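You operate a simulated robot arm through the tools that you are given. There is no shell and no other tool. Be economical: measure what you need, move in short steps, check, and stop when the job is done.

The job below is to be done with a simulated robot arm. You get a single attempt, and the scene is never put back.

TASK
Polish the teal block with two full turns of the crank.
Fine: the guard is shut while it turns; stand the block where it stood and leave the guard open. Set down upright: what you pick out.

The check looks at the end state, three seconds after you hand in, the way a careful person would. Anything else that was tipped, shoved, dropped, spilled or broken makes it a failure.

THE ROBOT
A 6-joint arm with a two-finger parallel gripper, fixed in place. Base frame: the origin is at the foot of the arm, x ahead of it, y to its left, z up; the work surface is at about z = 800. Readings come in mm, degrees, newtons and seconds.
With the tool pointing down near the work surface it reaches from about 480 to 880 mm from the base axis. Its first joint turns from -115.0 to 115.0 degrees. Payload 4.2 kg.
The TCP is the grasp point between the finger pads, 23 mm short of the fingertips. In the tool frame z runs along the fingers and y along their closing line. Largest opening 94 mm; finger width 38, thickness 10; the body of the gripper, 54 by 96 mm, starts 39 mm behind the TCP.
Orientation is told as [roll, pitch, yaw] about the base's x, y, z axes, in that order, counted from this pose: with the fingers straight down and closing along the base's y, the tool's x points along the base's -x, its y along +y and its z along -z.

THE INTERFACE
- The arm moves only by the tool step_arm. Its argument "steps" is text: rows parted by semicolons, each of 7 numbers parted by spaces: the shift along the tool's x, y, z in units of 25 mm (1.0 is 25 mm), then the turn, a rotation vector about the tool's x, y, z in units of 8 degrees (1.0 is 8 degrees), then the closure, from 0 (fully open) to 1 (shut). In form: dx dy dz ax ay az claw; .... A call has 1 to 8 rows; each row shifts and turns the commanded pose from where the row before left it, along the tool's axes as they then stand. A call with a number of a shift or a turn outside -1 to 1 is refused whole. A row lasts 0.2 s, in which the tool goes at most 50 mm and 8.6 degrees; a call with a longer step from one row to the next is refused whole, and so is a gripper value outside its range. Where a pose cannot be reached the arm comes as near as it can. A force on the tool above 50 N (or 10 N above the force at the start of the call, whichever is more), or a blocked arm, ends the call early, and 0.2 s more pass. Each finger travels about 108 mm/s and halts on what it meets, pressing with about 40 N; the grip force reading is that of the motor and also rises with nothing between the fingers. The clock runs only during rows and for 0.2 s after the last one: add rows that do not move to give the fingers time. The reply holds the time, the measured pose of the TCP, the force on the tool along the base axes, the opening and the grip force, in the units named above and with some noise, with the torque about the TCP (base axes, N m) and any sound that the robot's microphone picked up.
- Cameras (640 x 400 px; columns grow to the right, rows downward): "scene" is fixed at [219.3, 499.9, 1591.9]; the picture's right is [-0.89, -0.46, 0.00], its down [-0.30, 0.58, -0.76] and it looks along [0.35, -0.67, -0.65] (base axes); focal length 329 px, centre (320, 200). "wrist" rides on the gripper at [86, 16, -74] in the tool frame; the picture's right is [-0.18, 0.98, 0.00], its down [-0.58, -0.11, -0.81] and it looks along [-0.79, -0.15, 0.59] (tool axes); focal length 243 px, centre (320, 200). There is no depth. A picture from a camera that has moved, and an enlarged one, comes with that camera's place and axes in the base frame and with its lens.
- get_image(camera): a new picture of that camera. It takes no simulated time.
- slide_trunk(by): slides the trunk up (or, below 0, down) by that many mm; the arm rides with it, the base frame stays. It gives what a move gives, with no picture.
- zoom(camera, box): a new picture of the part [left, top, right, bottom] of that camera's present view, enlarged. It takes no simulated time.
- job_done(): hands the job in; it is judged then, once.

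Go step by step. Nothing tells you positions but the pictures and the camera data: compare them with the known pose of the tool, close in by small moves and look again before you grip or let go. The budget is 120 turns and 68 pictures, counting those below and the enlarged ones. Unless the task says otherwise, let go and move clear before handing in, and close with one line.

The tools are called after ">>>" by a JSON object that holds its "fn" and its "kwargs". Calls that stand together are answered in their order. step_arm: Moves the arm, as the interface text tells. Its arguments: {"type":"object","properties":{"steps":{"type":"string"}},"required":["steps"]} The other tools are called the same way: slide_trunk (by) slides the trunk up or down; get_image (camera) takes a picture; zoom (camera, box) takes an enlarged picture of a part of a camera's view; job_done () hands the job in.

At the start:

```text
time_s: 0.0
eef_pos: [479.9, -365.5, 1143.8]
ee_rot: [0.0, 0.0, 0.0]
force: [0.4, 0.1, 0.1]
ft_torque: [0.01, 0.0, 0.0]
width: 94.2
grip_force: 0.0
trunk travel left (down, up): [-700.0, 290.0]
```

scene: 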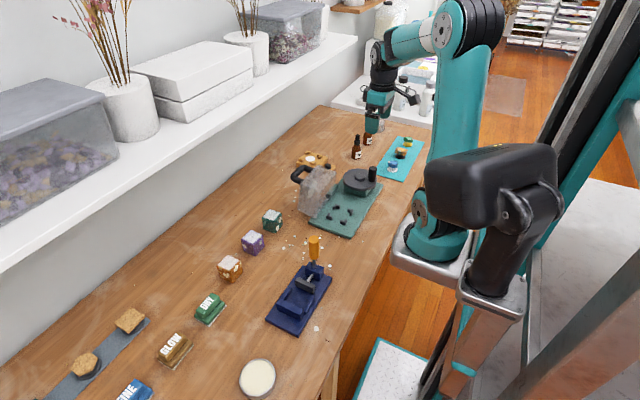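
wrist: 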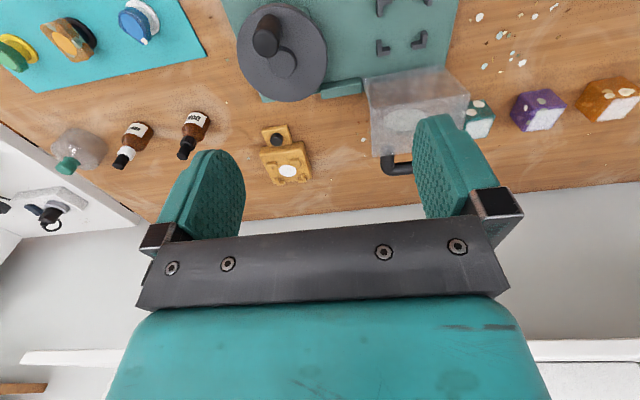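

I see a green polishing machine with a transparent guard (hinged open to one side), a crank disc, and coloured blocks in a row; the teal block is nearest the guard. I'll zoom in for details first.

>>> {"fn": "zoom", "kwargs": {"camera": "scene", "box": [260, 130, 420, 250]}}

>>> {"fn": "zoom", "kwargs": {"camera": "scene", "box": [180, 190, 340, 350]}}

>>> {"fn": "zoom", "kwargs": {"camera": "wrist", "box": [220, 0, 520, 190]}}

```text
3.33 times, centred on (340, 190) of scene
camera zoom: at [219.3, 499.9, 1591.9], right [-0.89, -0.46, 0.0], down [-0.3, 0.58, -0.76], along [0.35, -0.67, -0.65], focal length 1098 px, centre (253, 233)
```

zoom: 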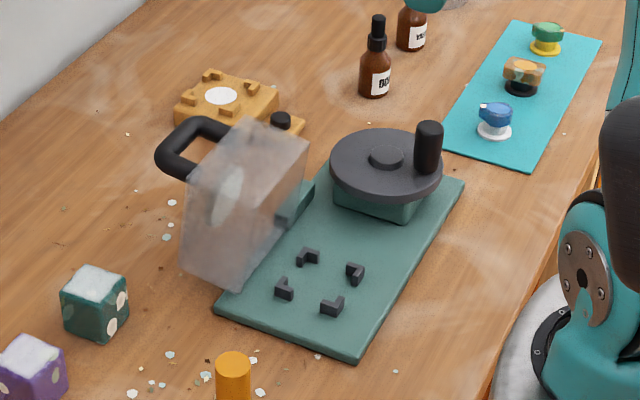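

```text
2.50 times, centred on (260, 270) of scene
camera zoom: at [219.3, 499.9, 1591.9], right [-0.89, -0.46, 0.0], down [-0.3, 0.58, -0.76], along [0.35, -0.67, -0.65], focal length 824 px, centre (470, 25)
```

zoom: 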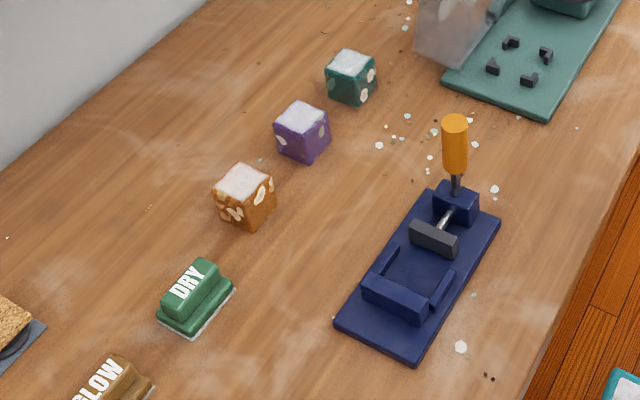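

```text
2.11 times, centred on (370, 95) of wrist
camera zoom: at [393.4, -349.7, 1218.0], right [0.18, 0.98, 0.0], down [0.58, -0.11, 0.81], along [0.79, -0.15, -0.59], focal length 511 px, centre (215, 421)
```

zoom: 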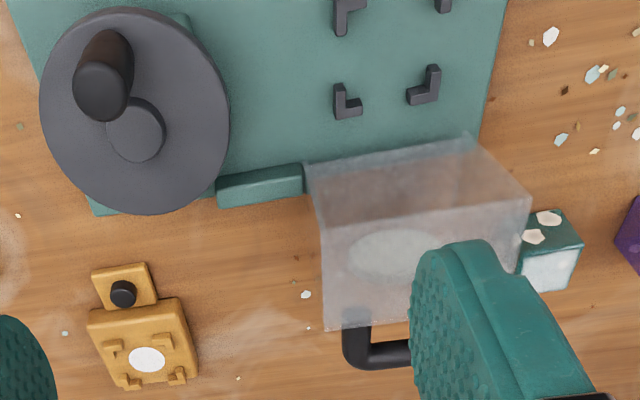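

The nest (four corner brackets) looks to be near (540,-271), the crank disc near (536,-431), and the teal block near (725,-136). I'll zoom more tightly on each and check the odd labelled items.

>>> {"fn": "zoom", "kwargs": {"camera": "scene", "box": [284, 152, 364, 202]}}

>>> {"fn": "zoom", "kwargs": {"camera": "scene", "box": [252, 198, 292, 238]}}

>>> {"fn": "zoom", "kwargs": {"camera": "scene", "box": [330, 155, 390, 205]}}

>>> {"fn": "zoom", "kwargs": {"camera": "scene", "box": [60, 280, 300, 400]}}

```text
8.00 times, centred on (324, 177) of scene
camera zoom: at [219.3, 499.9, 1591.9], right [-0.89, -0.46, 0.0], down [-0.3, 0.58, -0.76], along [0.35, -0.67, -0.65], focal length 2635 px, centre (288, 384)
```

zoom: 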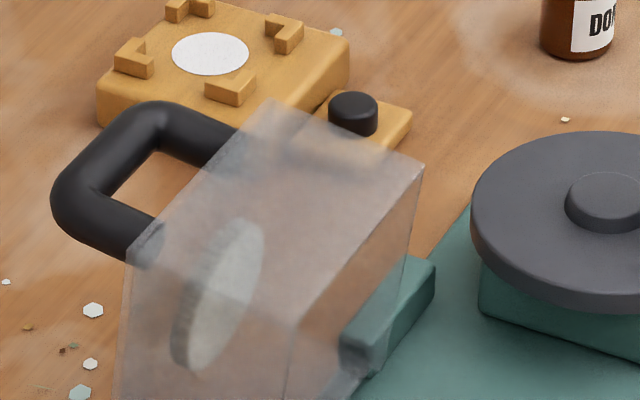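

```text
10.00 times, centred on (272, 218) of scene
camera zoom: at [219.3, 499.9, 1591.9], right [-0.89, -0.46, 0.0], down [-0.3, 0.58, -0.76], along [0.35, -0.67, -0.65], focal length 3294 px, centre (800, 20)
```

zoom: 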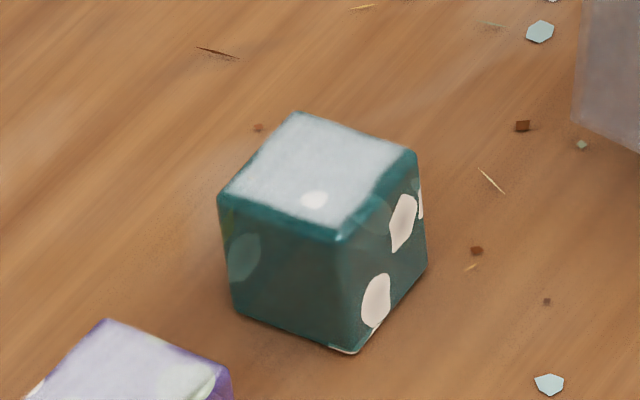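

```text
8.00 times, centred on (360, 180) of scene
camera zoom: at [219.3, 499.9, 1591.9], right [-0.89, -0.46, 0.0], down [-0.3, 0.58, -0.76], along [0.35, -0.67, -0.65], focal length 2635 px, centre (0, 360)
```

zoom: 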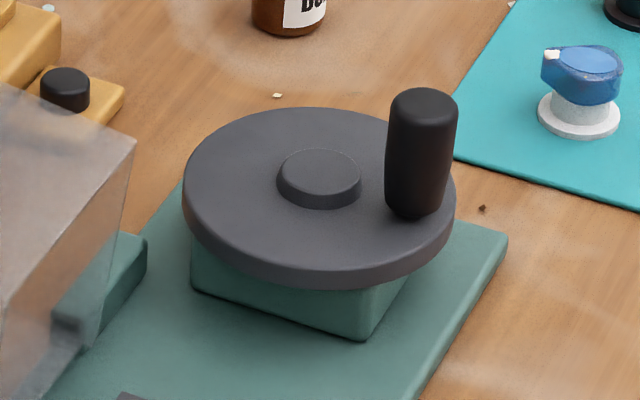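

```text
2.67 times, centred on (180, 340) of scene
camera zoom: at [219.3, 499.9, 1591.9], right [-0.89, -0.46, 0.0], down [-0.3, 0.58, -0.76], along [0.35, -0.67, -0.65], focal length 878 px, centre (693, -173)
```

zoom: 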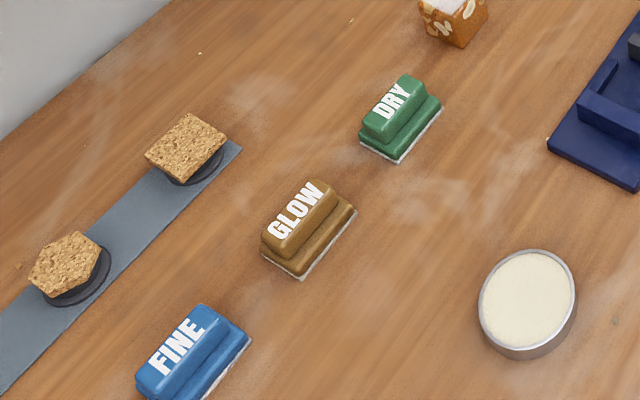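

The block is about 45 mm, axis-aligned, near (721,-127). The guard is a clear box hinged along y on the plate's +x edge, with its U handle now pointing +x. I'll move the wrist camera closer to triangulate the guard and its handle.

>>> {"fn": "step_arm", "kwargs": {"steps": "0.1 0.9 0.5 0 0 0 0; 0.1 0.9 0.5 0 0 0 0; 0.1 0.8 0.5 0 0 0 0; 0 0 0 0 0 0 0"}}

>>> {"fn": "get_image", "kwargs": {"camera": "wrist"}}

```text
time_s: 1.0
eef_pos: [473.0, -300.6, 1105.3]
ee_rot: [0.0, -0.1, 0.0]
force: [0.5, -0.6, -0.6]
ft_torque: [-0.03, -0.01, 0.02]
width: 93.8
grip_force: 0.0
trunk travel left (down, up): [-700.0, 290.0]
```

```text
58 pictures are left
camera wrist: at [386.7, -284.2, 1179.5], right [0.19, 0.98, 0.0], down [0.58, -0.11, 0.81], along [0.79, -0.15, -0.59], focal length 243 px, centre (320, 200)
```

wrist: 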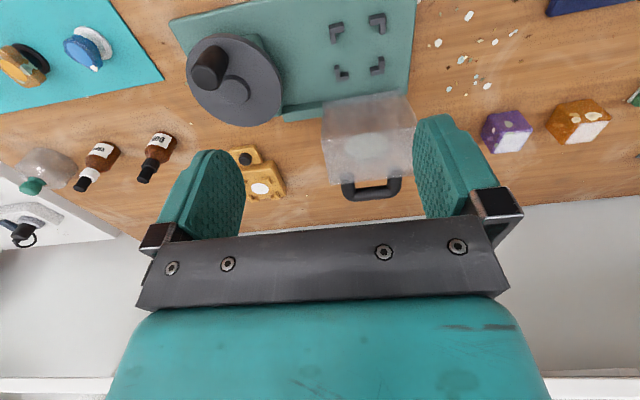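

>>> {"fn": "zoom", "kwargs": {"camera": "wrist", "box": [270, 0, 430, 210]}}

>>> {"fn": "zoom", "kwargs": {"camera": "scene", "box": [284, 155, 344, 225]}}

```text
1.90 times, centred on (350, 105) of wrist
camera zoom: at [386.7, -284.2, 1179.5], right [0.19, 0.98, 0.0], down [0.58, -0.11, 0.81], along [0.79, -0.15, -0.59], focal length 462 px, centre (263, 381)
```

zoom: 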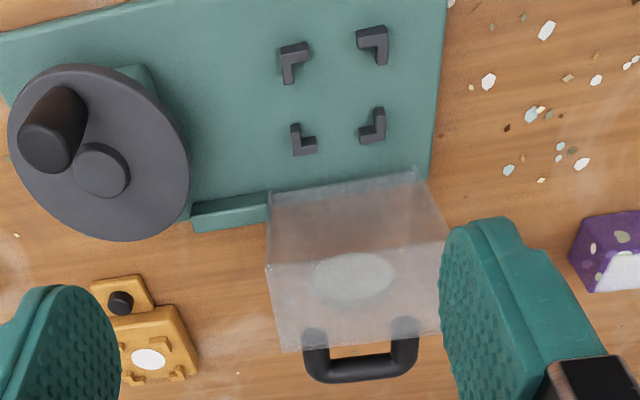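

```text
5.71 times, centred on (314, 190) of scene
camera zoom: at [219.3, 499.9, 1591.9], right [-0.89, -0.46, 0.0], down [-0.3, 0.58, -0.76], along [0.35, -0.67, -0.65], focal length 1882 px, centre (354, 257)
```

zoom: 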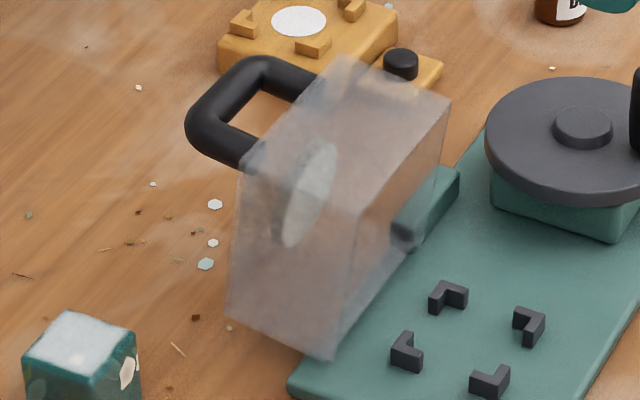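

The guard box spans roughly y −204…−318, hinge near (600,·,820), and the handle bar is at about (699,−261,945). The nest is clear, so I'll go over the teal block first, staying high.

>>> {"fn": "step_arm", "kwargs": {"steps": "-1 0.8 0.1 0 0 0 0; -1 0.8 0.1 0 0 0 0; -1 0.8 0.1 0 0 0 0; -1 0.8 0.1 0 0 0 0; -1 0.8 0.1 0 0 0 0; -1 0.8 0.1 0 0 0 0; -1 0.8 0.1 0 0 0 0; -1 0.8 0.1 0 0 0 0"}}

>>> {"fn": "step_arm", "kwargs": {"steps": "-1 0.54 0.7 0 0 0 0; -0.92 0 0.8 0 0 0 0; 0 0 0.9 0 0 0 0; 0 0 0.9 0 0 0 0; 0 0 0 0 0 0 0"}}

>>> {"fn": "get_image", "kwargs": {"camera": "wrist"}}

```text
time_s: 2.8
eef_pos: [673.5, -141.4, 1085.7]
ee_rot: [0.0, -0.1, -0.1]
force: [-0.2, -0.2, -0.6]
ft_torque: [0.01, 0.01, -0.03]
width: 94.1
grip_force: 0.0
trunk travel left (down, up): [-700.0, 290.0]
```

```text
time_s: 4.0
eef_pos: [720.7, -127.6, 1004.4]
ee_rot: [0.0, -0.1, 0.0]
force: [-0.5, 0.2, -0.2]
ft_torque: [0.07, 0.01, 0.03]
width: 93.9
grip_force: 0.0
trunk travel left (down, up): [-700.0, 290.0]
```

```text
55 pictures are left
camera wrist: at [635.0, -111.7, 1079.4], right [0.18, 0.98, 0.0], down [0.58, -0.11, 0.81], along [0.79, -0.15, -0.59], focal length 243 px, centre (320, 200)
```

wrist: 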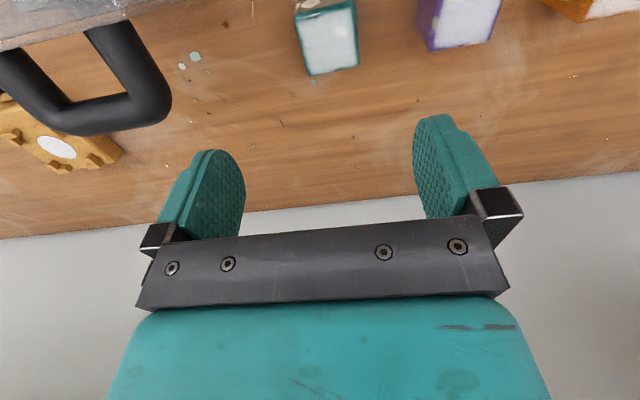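

>>> {"fn": "zoom", "kwargs": {"camera": "wrist", "box": [270, 0, 390, 80]}}

```text
5.00 times, centred on (330, 40) of wrist
camera zoom: at [635.0, -111.7, 1079.4], right [0.18, 0.98, 0.0], down [0.58, -0.11, 0.81], along [0.79, -0.15, -0.59], focal length 1213 px, centre (270, 1000)
```

zoom: 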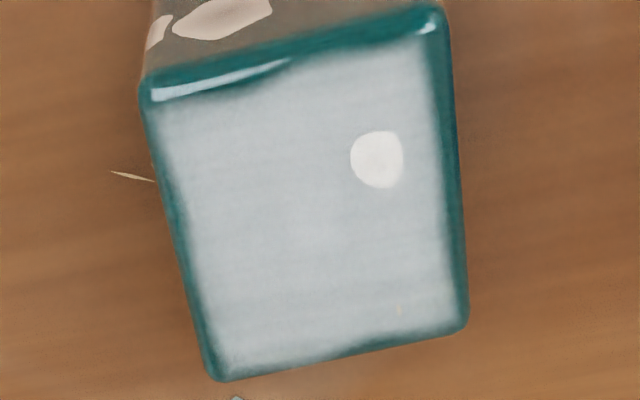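

The block's top is about 48 mm square, centred near (722,−120.5) and aligned with the base axes. I'll descend to just above it and check.

>>> {"fn": "step_arm", "kwargs": {"steps": "-0.06 0.28 0.9 0 0 0 0; 0 0 0.9 0 0 0 0; 0 0 0.9 0 0 0 0; 0 0 0.9 0 0 0 0; 0 0 0.9 0 0 0 0; 0 0 0 0 0 0 0"}}

>>> {"fn": "get_image", "kwargs": {"camera": "wrist"}}

>>> {"fn": "zoom", "kwargs": {"camera": "scene", "box": [242, 178, 322, 238]}}

```text
time_s: 5.4
eef_pos: [721.5, -121.4, 892.1]
ee_rot: [0.0, -0.1, 0.1]
force: [-0.2, -0.7, 0.0]
ft_torque: [0.03, 0.02, 0.01]
width: 93.8
grip_force: 0.0
trunk travel left (down, up): [-700.0, 290.0]
```

```text
53 pictures are left
camera wrist: at [635.8, -104.5, 965.8], right [0.18, 0.98, 0.0], down [0.58, -0.11, 0.81], along [0.79, -0.15, -0.59], focal length 243 px, centre (320, 200)
```

wrist: 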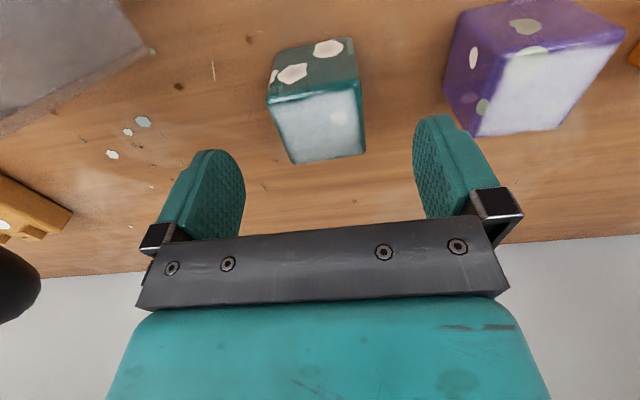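

```text
6.67 times, centred on (282, 208) of scene
camera zoom: at [219.3, 499.9, 1591.9], right [-0.89, -0.46, 0.0], down [-0.3, 0.58, -0.76], along [0.35, -0.67, -0.65], focal length 2196 px, centre (573, 147)
```

zoom: 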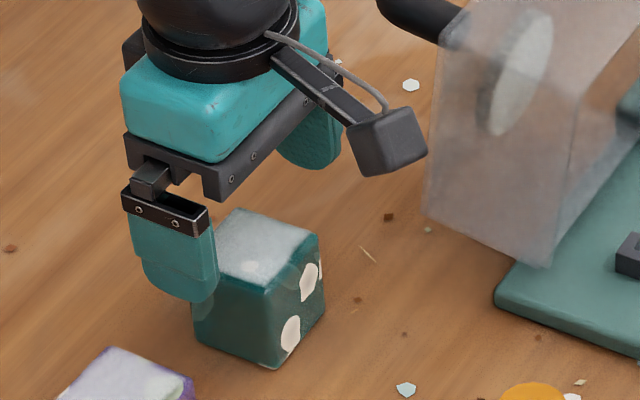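

The block centre is confirmed at about (723.5,−120.2). I'll go down to grip height and close.

>>> {"fn": "step_arm", "kwargs": {"steps": "-0.08 0.04 0.75 0 0 0 0; 0 0 0.75 0 0 0 0; 0 0 0.74 0 0 0 0; 0 0 0 0 0 0 0"}}

>>> {"fn": "step_arm", "kwargs": {"steps": "0 0 0 0 0 0 0.3; 0 0 0 0 0 0 0.45; 0 0 0 0 0 0 0.55; 0 0 0 0 0 0 0.6; 0 0 0 0 0 0 0.6"}}

```text
time_s: 6.4
eef_pos: [725.6, -120.1, 836.4]
ee_rot: [-0.1, -0.1, -0.1]
force: [-0.8, 0.4, 0.2]
ft_torque: [-0.03, 0.02, 0.02]
width: 94.1
grip_force: 0.1
trunk travel left (down, up): [-700.0, 290.0]
```

```text
time_s: 7.6
eef_pos: [724.2, -119.9, 837.2]
ee_rot: [0.1, 0.1, 0.0]
force: [0.5, 0.8, -1.1]
ft_torque: [-0.01, 0.04, -0.01]
width: 49.5
grip_force: 40.1
trunk travel left (down, up): [-700.0, 290.0]
```

Gripped at 49.5 mm. I'll lift and carry it along −x clear of the guard, then view the nest.

>>> {"fn": "step_arm", "kwargs": {"steps": "0 0 -0.6 0 0 0 0.6; 0 0 -0.9 0 0 0 0.6; 0 0 -0.9 0 0 0 0.6; 0 0 -0.9 0 0 0 0.6; 0.5 0 -0.7 0 0 0 0.6; 0.9 0 0 0 0 0 0.6; 1 0 0 0 0 0 0.6; 1 0 0 0 0 0 0.6"}}

>>> {"fn": "step_arm", "kwargs": {"steps": "1 0 0 0 0 0 0.6; 1 0 0 0 0 0 0.6; 1 0 0 0 0 0 0.6; 1 0 0 0 0 0 0.6; 0 -1 0 0 0 0 0.6; 0 -1 0 0 0 0 0.6; 0 -1 0 0 0 0 0.6; 0 0 0 0 0 0 0.6"}}

>>> {"fn": "get_image", "kwargs": {"camera": "wrist"}}

>>> {"fn": "zoom", "kwargs": {"camera": "scene", "box": [280, 140, 400, 240]}}

```text
time_s: 9.4
eef_pos: [639.6, -121.8, 936.2]
ee_rot: [0.0, 0.0, 0.0]
force: [-0.2, 0.6, 0.9]
ft_torque: [-0.02, 0.0, 0.01]
width: 37.4
grip_force: 0.0
trunk travel left (down, up): [-700.0, 290.0]
```

```text
time_s: 11.2
eef_pos: [539.6, -195.7, 935.8]
ee_rot: [0.0, 0.0, 0.0]
force: [0.6, 0.0, 0.5]
ft_torque: [-0.02, 0.01, 0.0]
width: 37.5
grip_force: 0.0
trunk travel left (down, up): [-700.0, 290.0]
```

```text
51 pictures are left
camera wrist: at [453.4, -179.1, 1009.7], right [0.18, 0.98, 0.0], down [0.58, -0.11, 0.81], along [0.79, -0.15, -0.59], focal length 243 px, centre (320, 200)
```

wrist: 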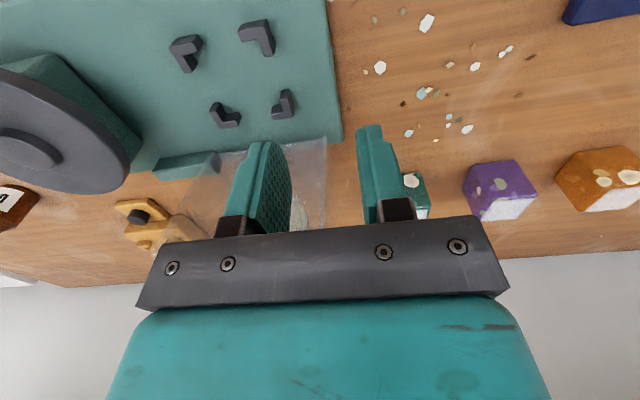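

```text
4.00 times, centred on (340, 190) of scene
camera zoom: at [219.3, 499.9, 1591.9], right [-0.89, -0.46, 0.0], down [-0.3, 0.58, -0.76], along [0.35, -0.67, -0.65], focal length 1318 px, centre (240, 240)
```

zoom: 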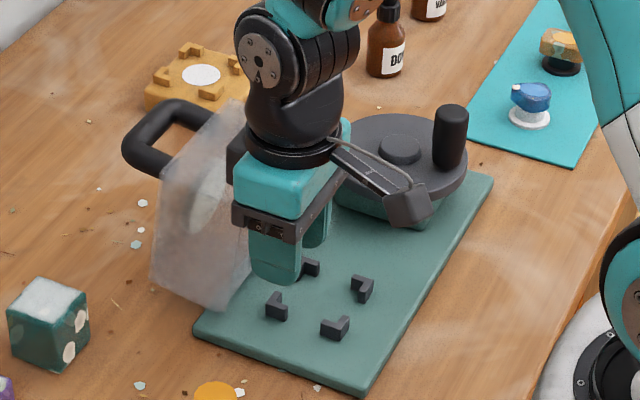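

The block slipped out of the fingers during the lift and appears to be still standing in its place. I'll check it closely, and use this view to measure the nest.

>>> {"fn": "zoom", "kwargs": {"camera": "wrist", "box": [150, 0, 310, 140]}}

>>> {"fn": "zoom", "kwargs": {"camera": "scene", "box": [252, 198, 292, 238]}}

```text
2.86 times, centred on (230, 70) of wrist
camera zoom: at [453.4, -179.1, 1009.7], right [0.18, 0.98, 0.0], down [0.58, -0.11, 0.81], along [0.79, -0.15, -0.59], focal length 693 px, centre (577, 571)
```

zoom: 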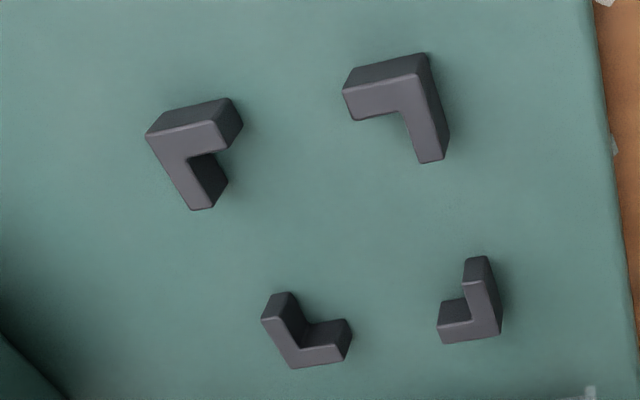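

```text
10.00 times, centred on (272, 218) of scene
camera zoom: at [219.3, 499.9, 1591.9], right [-0.89, -0.46, 0.0], down [-0.3, 0.58, -0.76], along [0.35, -0.67, -0.65], focal length 3294 px, centre (800, 20)
```

zoom: 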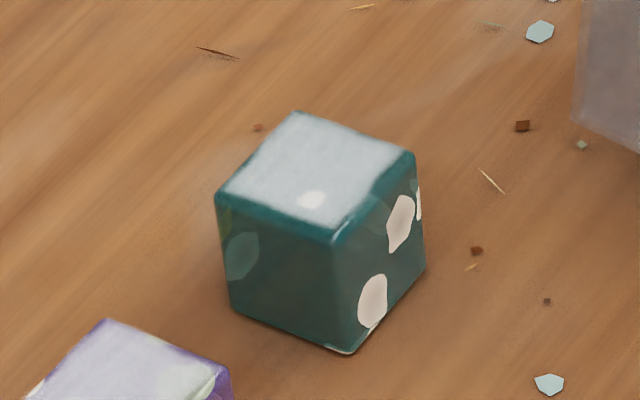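

The block is upright and essentially unmoved, about 1 mm off. The nest's inner square is about 55 mm, centred near (541,−262). I'll go back and regrip with full closure, then lift gently.

>>> {"fn": "step_arm", "kwargs": {"steps": "0 1 0 0 0 0 0; 0 1 0 0 0 0 0; 0 1 0 0 0 0 0; -1 0 0 0 0 0 0; -1 0 0 0 0 0 0; -1 0 0 0 0 0 0; -1 0 0 0 0 0 0; -1 0 0 0 0 0 0"}}

>>> {"fn": "step_arm", "kwargs": {"steps": "-1 0 0 0 0 0 0; -1 0 0 0 0 0 0; -0.4 0 0.6 0 0 0 0; 0 0 1 0 0 0 0; 0 0 0 0 0 0 0"}}

>>> {"fn": "zoom", "kwargs": {"camera": "wrist", "box": [240, 20, 400, 180]}}

```text
time_s: 13.0
eef_pos: [661.3, -118.0, 935.4]
ee_rot: [0.0, -0.1, 0.0]
force: [-0.6, 0.1, 0.2]
ft_torque: [0.01, -0.01, 0.01]
width: 94.3
grip_force: 0.1
trunk travel left (down, up): [-700.0, 290.0]
```

```text
time_s: 14.2
eef_pos: [723.9, -118.6, 897.0]
ee_rot: [0.0, 0.0, 0.0]
force: [0.3, 0.7, 0.5]
ft_torque: [-0.02, 0.03, 0.02]
width: 94.2
grip_force: 0.0
trunk travel left (down, up): [-700.0, 290.0]
```

```text
2.50 times, centred on (320, 100) of wrist
camera zoom: at [637.7, -102.4, 969.5], right [0.18, 0.98, 0.0], down [0.58, -0.11, 0.81], along [0.79, -0.15, -0.59], focal length 606 px, centre (320, 450)
```

zoom: 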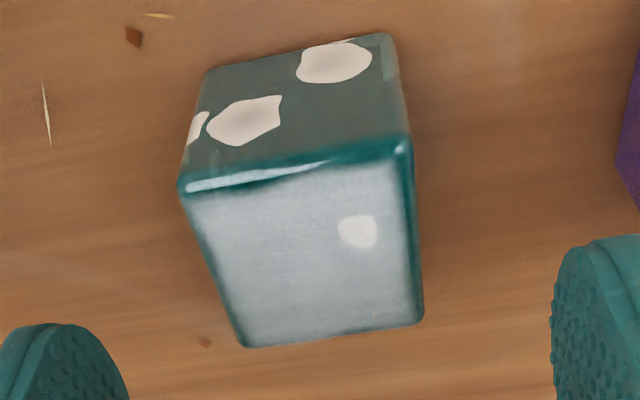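

The block centre still measures (724.6,−120.2). I'll descend, close fully, and test-lift slowly.

>>> {"fn": "step_arm", "kwargs": {"steps": "0 -0.05 0.84 0 0 0 0; 0 0 0.84 0 0 0 0; 0 0 0.84 0 0 0 0; 0 0 0 0 0 0 0"}}

>>> {"fn": "step_arm", "kwargs": {"steps": "0 0 0 0 0 0 0.4; 0 0 0 0 0 0 0.7; 0 0 0 0 0 0 1; 0 0 0 0 0 0 1; 0 0 0 0 0 0 1; 0 0 -0.2 0 0 0 1; 0 0 -0.2 0 0 0 1; 0 0 0 0 0 0 1"}}

>>> {"fn": "zoom", "kwargs": {"camera": "scene", "box": [242, 178, 322, 238]}}

```text
time_s: 15.2
eef_pos: [723.9, -119.7, 830.8]
ee_rot: [0.1, 0.0, 0.0]
force: [-0.5, -0.1, 0.4]
ft_torque: [0.01, -0.03, 0.02]
width: 94.0
grip_force: 0.0
trunk travel left (down, up): [-700.0, 290.0]
```

```text
time_s: 17.0
eef_pos: [723.2, -122.0, 841.2]
ee_rot: [0.1, 0.0, 0.0]
force: [-0.1, 0.1, -1.9]
ft_torque: [0.01, -0.02, -0.01]
width: 49.7
grip_force: 39.9
trunk travel left (down, up): [-700.0, 290.0]
```

```text
6.67 times, centred on (282, 208) of scene
camera zoom: at [219.3, 499.9, 1591.9], right [-0.89, -0.46, 0.0], down [-0.3, 0.58, -0.76], along [0.35, -0.67, -0.65], focal length 2196 px, centre (573, 147)
```

zoom: 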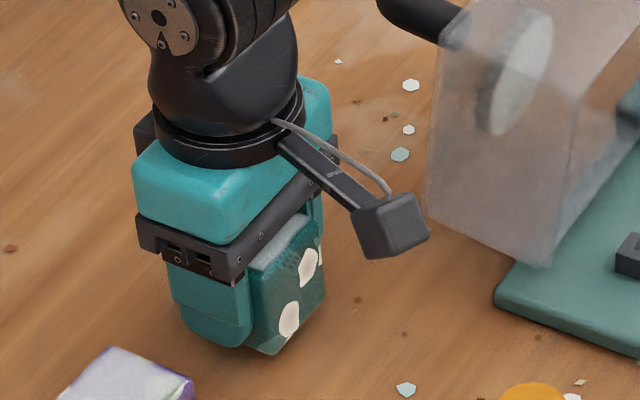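

It's holding now, but the grip is too low for the nest's brackets. I'll set it back down and regrip 10 mm higher.

>>> {"fn": "step_arm", "kwargs": {"steps": "0 0 0.2 0 0 0 1; 0 0 0.2 0 0 0 1; 0 0 0 0 0 0 1; 0 0 0 0 0 0 0.3; 0 0 0 0 0 0 0.3; 0 0 0 0 0 0 0.3"}}

>>> {"fn": "step_arm", "kwargs": {"steps": "0 0 -0.4 0 0 0 0.3; 0 0 0 0 0 0 0.3; 0 0 0 0 0 0 0.7; 0 0 0 0 0 0 1; 0 0 0 0 0 0 1; 0 0 0 0 0 0 1; 0 0 -0.2 0 0 0 1; 0 0 -0.2 0 0 0 1"}}

>>> {"fn": "step_arm", "kwargs": {"steps": "0 0 -0.2 0 0 0 1; 0 0 -0.2 0 0 0 1; 0 0 -0.3 0 0 0 1; 0 0 -0.4 0 0 0 1; 0 0 -0.4 0 0 0 1; 0 0 0 0 0 0 1"}}

>>> {"fn": "zoom", "kwargs": {"camera": "scene", "box": [242, 178, 322, 238]}}

```text
time_s: 18.4
eef_pos: [723.3, -122.2, 832.1]
ee_rot: [0.0, 0.0, 0.1]
force: [0.5, 0.3, 0.4]
ft_torque: [0.0, 0.0, 0.01]
width: 65.9
grip_force: 0.0
trunk travel left (down, up): [-700.0, 290.0]
```

```text
time_s: 20.2
eef_pos: [724.6, -121.6, 853.9]
ee_rot: [0.0, 0.0, 0.0]
force: [-0.2, -0.2, -1.6]
ft_torque: [0.03, -0.01, 0.01]
width: 49.5
grip_force: 39.7
trunk travel left (down, up): [-700.0, 290.0]
```

```text
time_s: 21.6
eef_pos: [723.8, -120.3, 891.3]
ee_rot: [0.0, 0.0, 0.0]
force: [-1.0, -0.8, -0.9]
ft_torque: [0.01, 0.01, 0.0]
width: 49.7
grip_force: 40.2
trunk travel left (down, up): [-700.0, 290.0]
```

```text
6.67 times, centred on (282, 208) of scene
camera zoom: at [219.3, 499.9, 1591.9], right [-0.89, -0.46, 0.0], down [-0.3, 0.58, -0.76], along [0.35, -0.67, -0.65], focal length 2196 px, centre (573, 147)
```

zoom: 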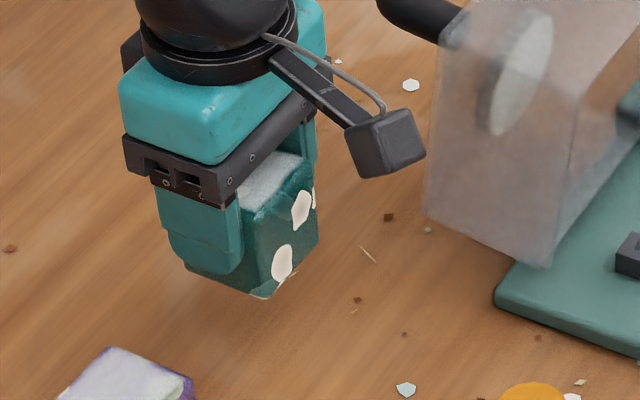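

The block is lifted securely, with the TCP about 42 mm above its bottom. Carrying it gently toward the nest.

>>> {"fn": "step_arm", "kwargs": {"steps": "0.3 0 -0.4 0 0 0 1; 0.6 0 -0.2 0 0 0 1; 0.6 0 0 0 0 0 1; 0.7 0 0 0 0 0 1; 0.7 0 0 0 0 0 1; 0.7 0 0 0 0 0 1; 0.7 0 0 0 0 0 1; 0.7 0 0 0 0 0 1"}}

>>> {"fn": "step_arm", "kwargs": {"steps": "0.7 0 0 0 0 0 1; 0.7 0 0 0 0 0 1; 0.6 -0.2 0 0 0 0 1; 0.3 -0.5 0 0 0 0 1; 0 -0.7 0 0 0 0 1; 0 -0.7 0 0 0 0 1; 0 -0.7 0 0 0 0 1; 0 -0.7 0 0 0 0 1"}}

>>> {"fn": "step_arm", "kwargs": {"steps": "0 -0.7 0 0 0 0 1; 0 -0.7 0 0 0 0 1; 0 -0.5 0 0 0 0 1; 0 -0.2 0 0 0 0 1; 0 0 0 0 0 0 1"}}

>>> {"fn": "get_image", "kwargs": {"camera": "wrist"}}

>>> {"fn": "zoom", "kwargs": {"camera": "scene", "box": [290, 150, 390, 240]}}

```text
time_s: 23.4
eef_pos: [598.6, -120.6, 904.5]
ee_rot: [-0.1, 0.0, -0.1]
force: [-0.5, 1.2, -2.4]
ft_torque: [0.01, 0.01, 0.01]
width: 49.6
grip_force: 39.2
trunk travel left (down, up): [-700.0, 290.0]
```

```text
time_s: 25.2
eef_pos: [541.3, -207.0, 904.4]
ee_rot: [0.0, 0.1, 0.0]
force: [0.2, 0.2, -1.5]
ft_torque: [0.01, 0.0, 0.0]
width: 49.6
grip_force: 39.8
trunk travel left (down, up): [-700.0, 290.0]
```

```text
time_s: 26.4
eef_pos: [541.5, -261.1, 904.4]
ee_rot: [0.0, 0.1, 0.0]
force: [0.6, -0.1, -1.6]
ft_torque: [0.03, -0.01, -0.01]
width: 49.6
grip_force: 40.6
trunk travel left (down, up): [-700.0, 290.0]
```

```text
44 pictures are left
camera wrist: at [455.2, -244.3, 978.8], right [0.18, 0.98, 0.0], down [0.58, -0.11, 0.81], along [0.79, -0.15, -0.59], focal length 243 px, centre (320, 200)
```

wrist: 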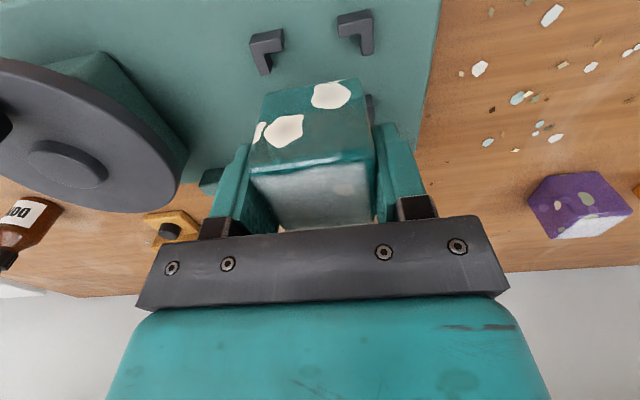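

```text
4.44 times, centred on (340, 195) of scene
camera zoom: at [219.3, 499.9, 1591.9], right [-0.89, -0.46, 0.0], down [-0.3, 0.58, -0.76], along [0.35, -0.67, -0.65], focal length 1464 px, centre (231, 222)
```

zoom: 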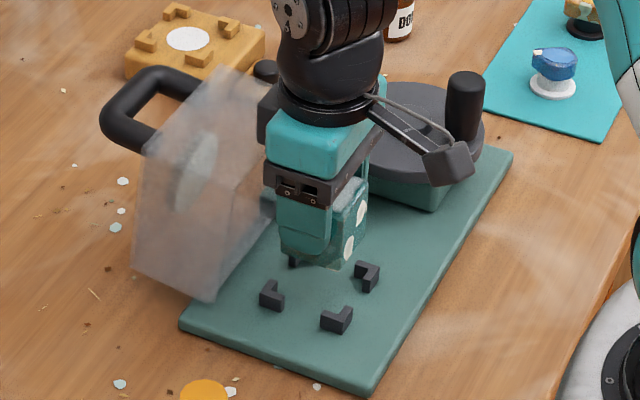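

>>> {"fn": "zoom", "kwargs": {"camera": "wrist", "box": [230, 0, 390, 120]}}

```text
3.33 times, centred on (310, 60) of wrist
camera zoom: at [455.2, -244.3, 978.8], right [0.18, 0.98, 0.0], down [0.58, -0.11, 0.81], along [0.79, -0.15, -0.59], focal length 809 px, centre (353, 667)
```

zoom: 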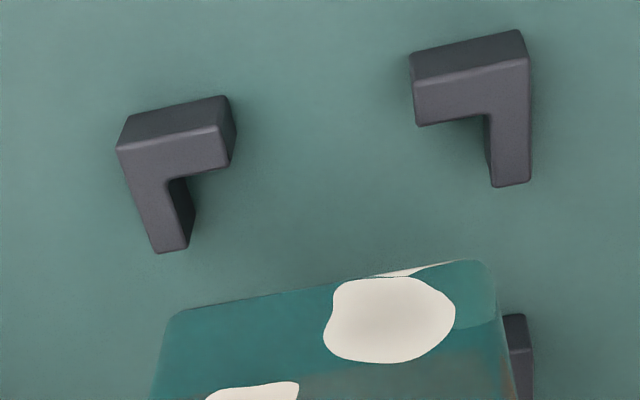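

The bracket tops are at z≈825 and the nest centre is at (540,−260.3). The held block is centred within a millimetre of that, so I'll lower it gently and watch the force.

>>> {"fn": "step_arm", "kwargs": {"steps": "0.04 -0.03 0.4 0 0 0 1; 0 0 0.5 0 0 0 1; 0 0 0.4 0 0 0 1; 0 0 0 0 0 0 1"}}

>>> {"fn": "get_image", "kwargs": {"camera": "wrist"}}

```text
time_s: 26.9
eef_pos: [545.5, -260.0, 897.4]
ee_rot: [-0.2, -1.3, 0.1]
force: [-2.1, 7.0, 36.2]
ft_torque: [-0.16, -1.86, 0.39]
width: 49.7
grip_force: 39.9
trunk travel left (down, up): [-700.0, 290.0]
stopped in row 2: the force on the tool passed its limit at 72 N (the readings are from after the stop); the commanded pose is now the measured one
```

```text
41 pictures are left
camera wrist: at [457.8, -244.8, 969.6], right [0.18, 0.98, 0.0], down [0.56, -0.1, 0.82], along [0.81, -0.15, -0.57], focal length 243 px, centre (320, 200)
```

wrist: 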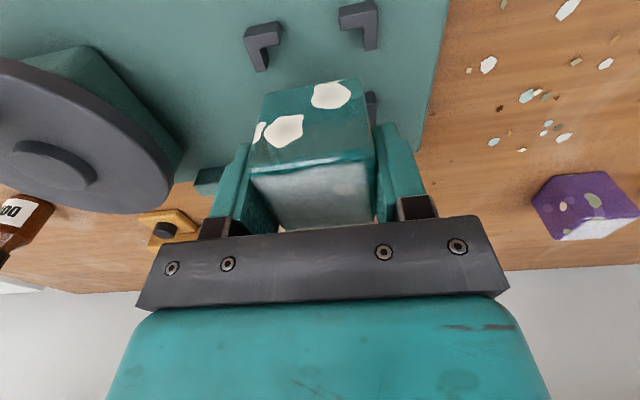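

The back of the gripper (about 52 mm toward +x) touched the open guard's top edge, so I'll back off upward. Placing it in the nest needs the tool tilted about 20° away from the guard, so I'll return the block to its spot and regrip tilted.

>>> {"fn": "step_arm", "kwargs": {"steps": "0.1 0 -0.4 0 0 0 1; 0 0 -0.5 0 0.16 0 1; 0.1 0 -0.2 0 0 0 1; 0 0 0 0 0 0 1"}}

>>> {"fn": "zoom", "kwargs": {"camera": "scene", "box": [280, 140, 380, 230]}}

```text
time_s: 27.9
eef_pos: [538.5, -261.2, 922.6]
ee_rot: [-0.2, 0.5, 0.0]
force: [0.7, -0.7, -1.8]
ft_torque: [0.02, 0.01, -0.01]
width: 49.6
grip_force: 40.1
trunk travel left (down, up): [-700.0, 290.0]
```

```text
4.44 times, centred on (330, 185) of scene
camera zoom: at [219.3, 499.9, 1591.9], right [-0.89, -0.46, 0.0], down [-0.3, 0.58, -0.76], along [0.35, -0.67, -0.65], focal length 1464 px, centre (276, 267)
```

zoom: 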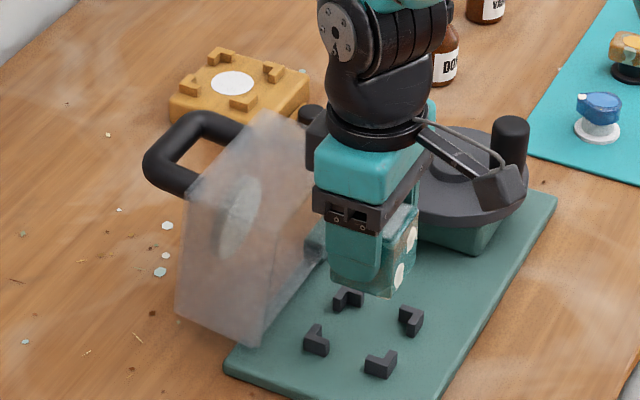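

>>> {"fn": "step_arm", "kwargs": {"steps": "0 0.3 0 0 -0.06 0 1; 0 0.6 0 0 0 0 1; 0 0.8 0 0 0 0 1; 0 0.8 0 0 0 0 1; 0 0.8 0 0 0 0 1; 0 0.8 0 0 0 0 1; 0 0.8 0 0 0 0 1; -0.3 0.7 0 0 0 0 1"}}

>>> {"fn": "step_arm", "kwargs": {"steps": "-0.7 0 0 0 0 0 1; -0.9 0 0 0 0 0 1; -0.9 0 0 0 0 0 1; -0.9 0 0 0 0 0 1; -0.9 0 0 0 0 0 1; -0.9 0 0 0 0 0 1; -0.9 0 0 0 0 0 1; -0.7 0 0.4 0 0 0 1"}}

>>> {"fn": "step_arm", "kwargs": {"steps": "-0.3 0 0.6 0 0 0 1; 0 0 0.7 0 0 0 1; 0 0 0.6 0 0 0 1; 0 0 0 0 0 0 1"}}

```text
time_s: 29.7
eef_pos: [547.5, -121.1, 921.4]
ee_rot: [-0.2, -0.1, 0.0]
force: [-0.1, 0.9, -0.7]
ft_torque: [-0.01, -0.02, 0.0]
width: 49.9
grip_force: 39.7
trunk travel left (down, up): [-700.0, 290.0]
```

```text
time_s: 31.5
eef_pos: [716.4, -119.7, 912.4]
ee_rot: [-0.2, 0.0, 0.2]
force: [0.1, 0.3, -0.8]
ft_torque: [0.01, -0.01, -0.01]
width: 50.0
grip_force: 40.3
trunk travel left (down, up): [-700.0, 290.0]
```

```text
time_s: 32.5
eef_pos: [724.2, -120.9, 864.1]
ee_rot: [-0.2, -0.1, 0.1]
force: [1.7, 0.6, -2.1]
ft_torque: [-0.03, 0.0, 0.02]
width: 49.6
grip_force: 40.3
trunk travel left (down, up): [-700.0, 290.0]
```

>>> {"fn": "step_arm", "kwargs": {"steps": "0 0 0.3 0 0 0 1; 0 0 0.3 0 0 0 1; 0 0 0.1 0 0 0 1; 0 0 0.08 0 0 0 1; 0 0 0.06 0 0 0 1; 0 0 0 0 0 0 1"}}

>>> {"fn": "zoom", "kwargs": {"camera": "scene", "box": [242, 188, 302, 248]}}

```text
time_s: 33.9
eef_pos: [723.9, -121.9, 844.3]
ee_rot: [-0.2, 0.1, 0.1]
force: [0.0, -0.7, -0.9]
ft_torque: [0.0, -0.02, 0.0]
width: 49.6
grip_force: 39.3
trunk travel left (down, up): [-700.0, 290.0]
```

```text
6.67 times, centred on (272, 218) of scene
camera zoom: at [219.3, 499.9, 1591.9], right [-0.89, -0.46, 0.0], down [-0.3, 0.58, -0.76], along [0.35, -0.67, -0.65], focal length 2196 px, centre (640, 80)
```

zoom: 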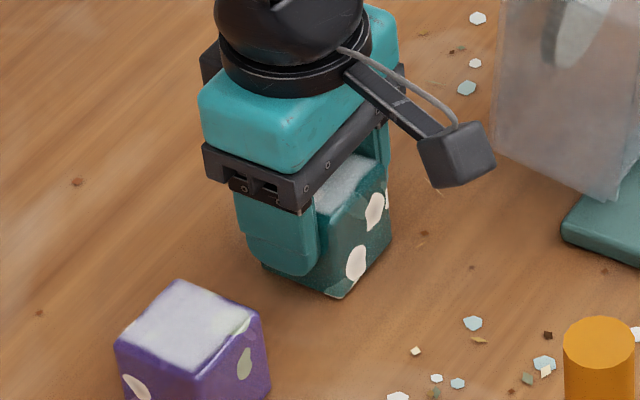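

>>> {"fn": "step_arm", "kwargs": {"steps": "0 0 0.05 0 0 0 1; 0 0 0.05 0 0 0 1; 0 0 0 0 0 0 1"}}

>>> {"fn": "step_arm", "kwargs": {"steps": "0 0 0.03 0 0 0 1; 0 0 0 0 0 0 1"}}

```text
time_s: 34.7
eef_pos: [723.6, -121.9, 843.3]
ee_rot: [-0.1, 0.0, 0.1]
force: [-2.8, -1.7, 6.3]
ft_torque: [0.16, 0.26, 0.05]
width: 50.0
grip_force: 39.5
trunk travel left (down, up): [-700.0, 290.0]
```

```text
time_s: 35.3
eef_pos: [722.7, -120.8, 841.8]
ee_rot: [-0.1, -0.2, 0.1]
force: [-4.3, 1.4, 24.8]
ft_torque: [0.42, 0.8, -0.01]
width: 49.8
grip_force: 40.1
trunk travel left (down, up): [-700.0, 290.0]
```

The block is seated on the table. I'll release, tilt the tool by 20°, then check.

>>> {"fn": "step_arm", "kwargs": {"steps": "0 0 0 0 0 0 0.3; 0 0 0 0 0 0 0.3; 0 0 0 0 0 0 0.2; 0 0 -0.04 0 -0.8 0 0.2; 0 0 0 0 -0.9 0 0.2; 0 0 0 0 -0.8 0 0.2; 0 0 0 0 0 0 0.2; 0 0 0 0 0 0 0.2"}}

>>> {"fn": "get_image", "kwargs": {"camera": "wrist"}}

>>> {"fn": "zoom", "kwargs": {"camera": "scene", "box": [242, 188, 302, 248]}}

```text
time_s: 37.1
eef_pos: [723.7, -121.4, 842.0]
ee_rot: [-0.2, -20.0, 0.1]
force: [0.2, -0.6, 0.0]
ft_torque: [0.02, 0.02, 0.01]
width: 75.3
grip_force: 0.1
trunk travel left (down, up): [-700.0, 290.0]
```

```text
38 pictures are left
camera wrist: at [617.5, -105.2, 880.8], right [0.17, 0.98, 0.06], down [0.27, -0.1, 0.96], along [0.95, -0.15, -0.28], focal length 243 px, centre (320, 200)
```

wrist: 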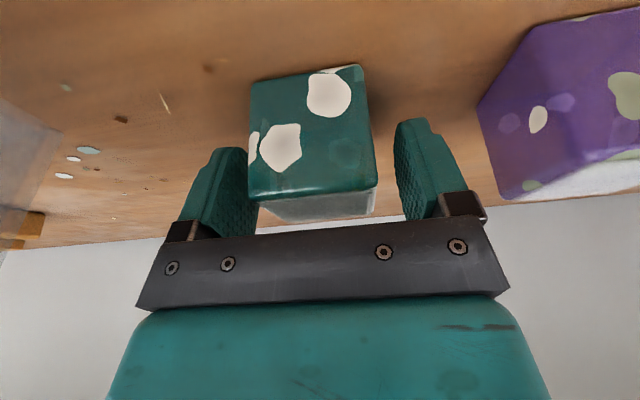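

```text
6.67 times, centred on (272, 218) of scene
camera zoom: at [219.3, 499.9, 1591.9], right [-0.89, -0.46, 0.0], down [-0.3, 0.58, -0.76], along [0.35, -0.67, -0.65], focal length 2196 px, centre (640, 80)
```

zoom: 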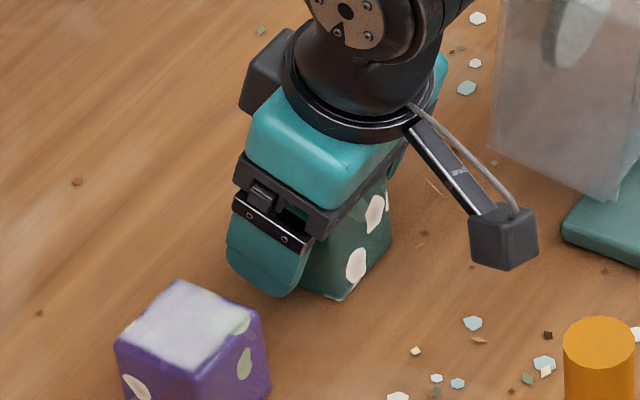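

The tilted pose is clean, so I'll close, lift straight up, and carry the block.

>>> {"fn": "step_arm", "kwargs": {"steps": "0 0 0 0 0 0 0.5; 0 0 0 0 0 0 0.8; 0 0 0 0 0 0 1; 0 0 0 0 0 0 1; 0 0 0 0 0 0 1; -0.068 0 -0.188 0 0 0 1; -0.068 0 -0.188 0 0 0 1; -0.103 0 -0.282 0 0 0 1"}}

>>> {"fn": "step_arm", "kwargs": {"steps": "-0.103 0 -0.282 0 0 0 1; -0.137 0 -0.376 0 0 0 1; -0.137 0 -0.376 0 0 0 1; -0.137 0 -0.376 0 0 0 1; 0.3 0 -0.11 0 0 0 1; 0.6 0 -0.218 0 0 0 1; 0.7 0 -0.255 0 0 0 1; 0.7 0 -0.255 0 0 0 1"}}

>>> {"fn": "step_arm", "kwargs": {"steps": "0.7 0 -0.255 0 0 0 1; 0.7 0 -0.255 0 0 0 1; 0.7 0 -0.255 0 0 0 1; 0.7 0 -0.255 0 0 0 1; 0.7 0 -0.255 0 0 0 1; 0.6 -0.2 -0.218 0 0 0 1; 0.4 -0.5 -0.146 0 0 0 1; 0 -0.7 0 0 0 0 1"}}

>>> {"fn": "step_arm", "kwargs": {"steps": "0 -0.8 0 0 0 0 1; 0 -0.8 0 0 0 0 1; 0 -0.8 0 0 0 0 1; 0 -0.8 0 0 0 0 1; 0 -0.6 0 0 0 0 1; 0 -0.3 0 0 0 0 1; 0 0 0 0 0 0 1"}}

>>> {"fn": "get_image", "kwargs": {"camera": "wrist"}}

>>> {"fn": "zoom", "kwargs": {"camera": "scene", "box": [280, 140, 380, 230]}}

```text
time_s: 38.9
eef_pos: [724.6, -121.2, 858.0]
ee_rot: [-0.2, -19.9, 0.1]
force: [0.8, -0.3, -0.8]
ft_torque: [0.0, 0.01, -0.01]
width: 49.6
grip_force: 40.3
trunk travel left (down, up): [-700.0, 290.0]
```

```text
time_s: 40.7
eef_pos: [664.2, -121.9, 895.9]
ee_rot: [-0.2, -20.0, 0.2]
force: [0.3, 1.1, -1.8]
ft_torque: [-0.01, -0.01, -0.01]
width: 49.5
grip_force: 39.8
trunk travel left (down, up): [-700.0, 290.0]
```

```text
time_s: 42.5
eef_pos: [542.7, -154.9, 897.4]
ee_rot: [-0.2, -20.0, 0.2]
force: [-0.9, -0.6, -1.4]
ft_torque: [0.0, -0.01, 0.01]
width: 49.9
grip_force: 40.0
trunk travel left (down, up): [-700.0, 290.0]
```

```text
time_s: 44.1
eef_pos: [541.2, -259.3, 896.4]
ee_rot: [-0.2, -20.0, 0.1]
force: [-0.2, -0.1, -1.4]
ft_torque: [0.02, 0.01, 0.02]
width: 49.5
grip_force: 40.1
trunk travel left (down, up): [-700.0, 290.0]
```

```text
36 pictures are left
camera wrist: at [435.1, -242.2, 937.0], right [0.17, 0.98, 0.06], down [0.27, -0.11, 0.96], along [0.95, -0.15, -0.28], focal length 243 px, centre (320, 200)
```

wrist: 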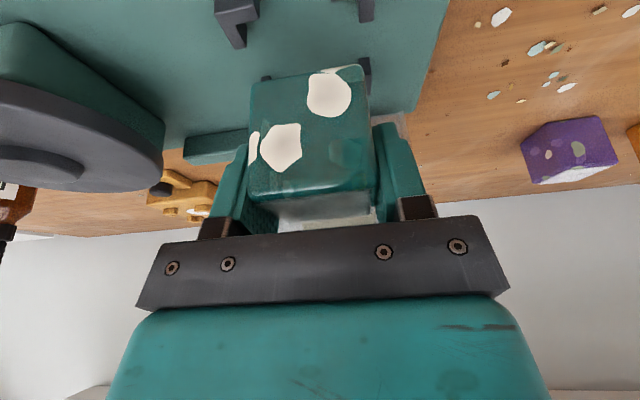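

```text
4.44 times, centred on (330, 185) of scene
camera zoom: at [219.3, 499.9, 1591.9], right [-0.89, -0.46, 0.0], down [-0.3, 0.58, -0.76], along [0.35, -0.67, -0.65], focal length 1464 px, centre (276, 267)
```

zoom: 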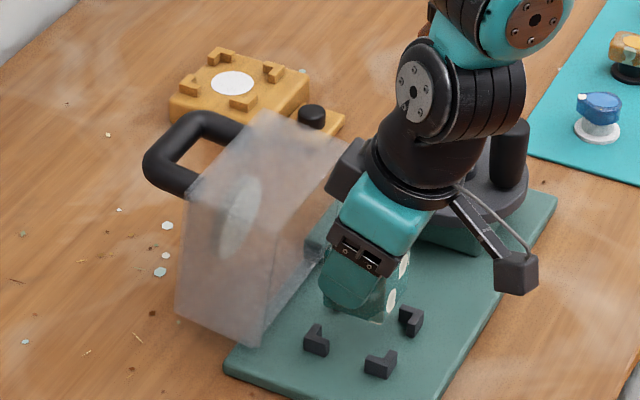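

The block is within 1–2 mm of the nest centre. I'll nudge it and lower it to just above the brackets, with the guard now well clear.

>>> {"fn": "step_arm", "kwargs": {"steps": "0.045 -0.04 -0.016 0 0 0 1; 0.103 0 0.282 0 0 0 1; 0.137 0 0.376 0 0 0 1; 0.103 0 0.282 0 0 0 1; 0 0 0 0 0 0 1"}}

>>> {"fn": "get_image", "kwargs": {"camera": "wrist"}}

>>> {"fn": "zoom", "kwargs": {"camera": "scene", "box": [310, 170, 370, 230]}}

```text
time_s: 45.3
eef_pos: [541.7, -260.6, 872.7]
ee_rot: [-0.2, -20.0, 0.1]
force: [-0.8, -0.2, -1.8]
ft_torque: [-0.03, 0.04, 0.02]
width: 49.8
grip_force: 40.1
trunk travel left (down, up): [-700.0, 290.0]
```

```text
34 pictures are left
camera wrist: at [435.0, -244.3, 911.5], right [0.17, 0.98, 0.06], down [0.27, -0.1, 0.96], along [0.95, -0.15, -0.28], focal length 243 px, centre (320, 200)
```

wrist: 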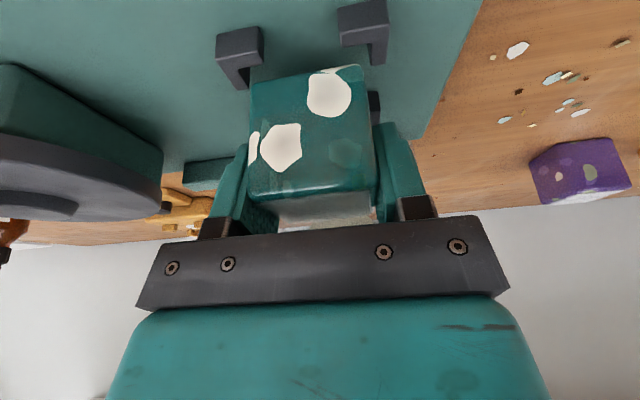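

```text
6.67 times, centred on (340, 200) of scene
camera zoom: at [219.3, 499.9, 1591.9], right [-0.89, -0.46, 0.0], down [-0.3, 0.58, -0.76], along [0.35, -0.67, -0.65], focal length 2196 px, centre (187, 200)
```

zoom: 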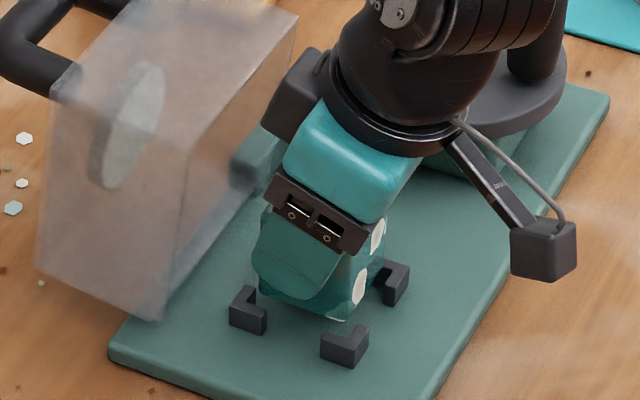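

The alignment matches the model to within about 1 mm. Lowering slowly into the nest.

>>> {"fn": "step_arm", "kwargs": {"steps": "0.04 0 -0.014 0 0 0 1; 0.041 0 0.113 0 0 0 1; 0.041 0 0.113 0 0 0 1; 0.041 0 0.113 0 0 0 1; 0.041 0 0.113 0 0 0 1; 0 0 0 0 0 0 1"}}

```text
time_s: 46.7
eef_pos: [541.9, -259.5, 860.3]
ee_rot: [-0.2, -20.1, 0.1]
force: [0.0, 0.3, -2.1]
ft_torque: [0.02, 0.0, -0.01]
width: 49.6
grip_force: 40.1
trunk travel left (down, up): [-700.0, 290.0]
```

>>> {"fn": "step_arm", "kwargs": {"steps": "0.027 0 0.075 0 0 0 1; 0.027 0 0.075 0 0 0 1; 0 0 0 0 0 0 1"}}

>>> {"fn": "zoom", "kwargs": {"camera": "scene", "box": [310, 170, 370, 230]}}

```text
time_s: 47.5
eef_pos: [540.7, -261.1, 857.4]
ee_rot: [-0.2, -20.0, 0.0]
force: [-0.4, -1.1, -1.6]
ft_torque: [0.0, 0.01, -0.03]
width: 49.6
grip_force: 39.9
trunk travel left (down, up): [-700.0, 290.0]
```

```text
6.67 times, centred on (340, 200) of scene
camera zoom: at [219.3, 499.9, 1591.9], right [-0.89, -0.46, 0.0], down [-0.3, 0.58, -0.76], along [0.35, -0.67, -0.65], focal length 2196 px, centre (187, 200)
```

zoom: 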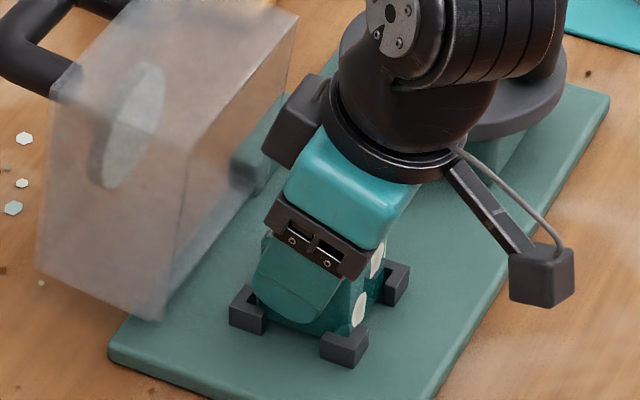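

It's inside the brackets. Continuing down to contact.

>>> {"fn": "step_arm", "kwargs": {"steps": "0.02 0 0.056 0 0 0 1; 0.02 0 0.056 0 0 0 1; 0 0 0 0 0 0 1"}}

>>> {"fn": "step_arm", "kwargs": {"steps": "0.014 0 0.038 0 0 0 1; 0 0 0 0 0 0 1"}}

```text
time_s: 48.3
eef_pos: [540.9, -259.8, 855.7]
ee_rot: [-0.3, -20.2, 0.1]
force: [-4.9, -2.2, 37.4]
ft_torque: [0.28, 0.55, 0.02]
width: 49.8
grip_force: 40.1
trunk travel left (down, up): [-700.0, 290.0]
```

```text
time_s: 48.9
eef_pos: [541.4, -259.9, 853.9]
ee_rot: [-0.4, -20.1, 0.2]
force: [0.1, -2.5, 37.4]
ft_torque: [0.29, 0.02, -0.01]
width: 49.6
grip_force: 40.0
trunk travel left (down, up): [-700.0, 290.0]
```

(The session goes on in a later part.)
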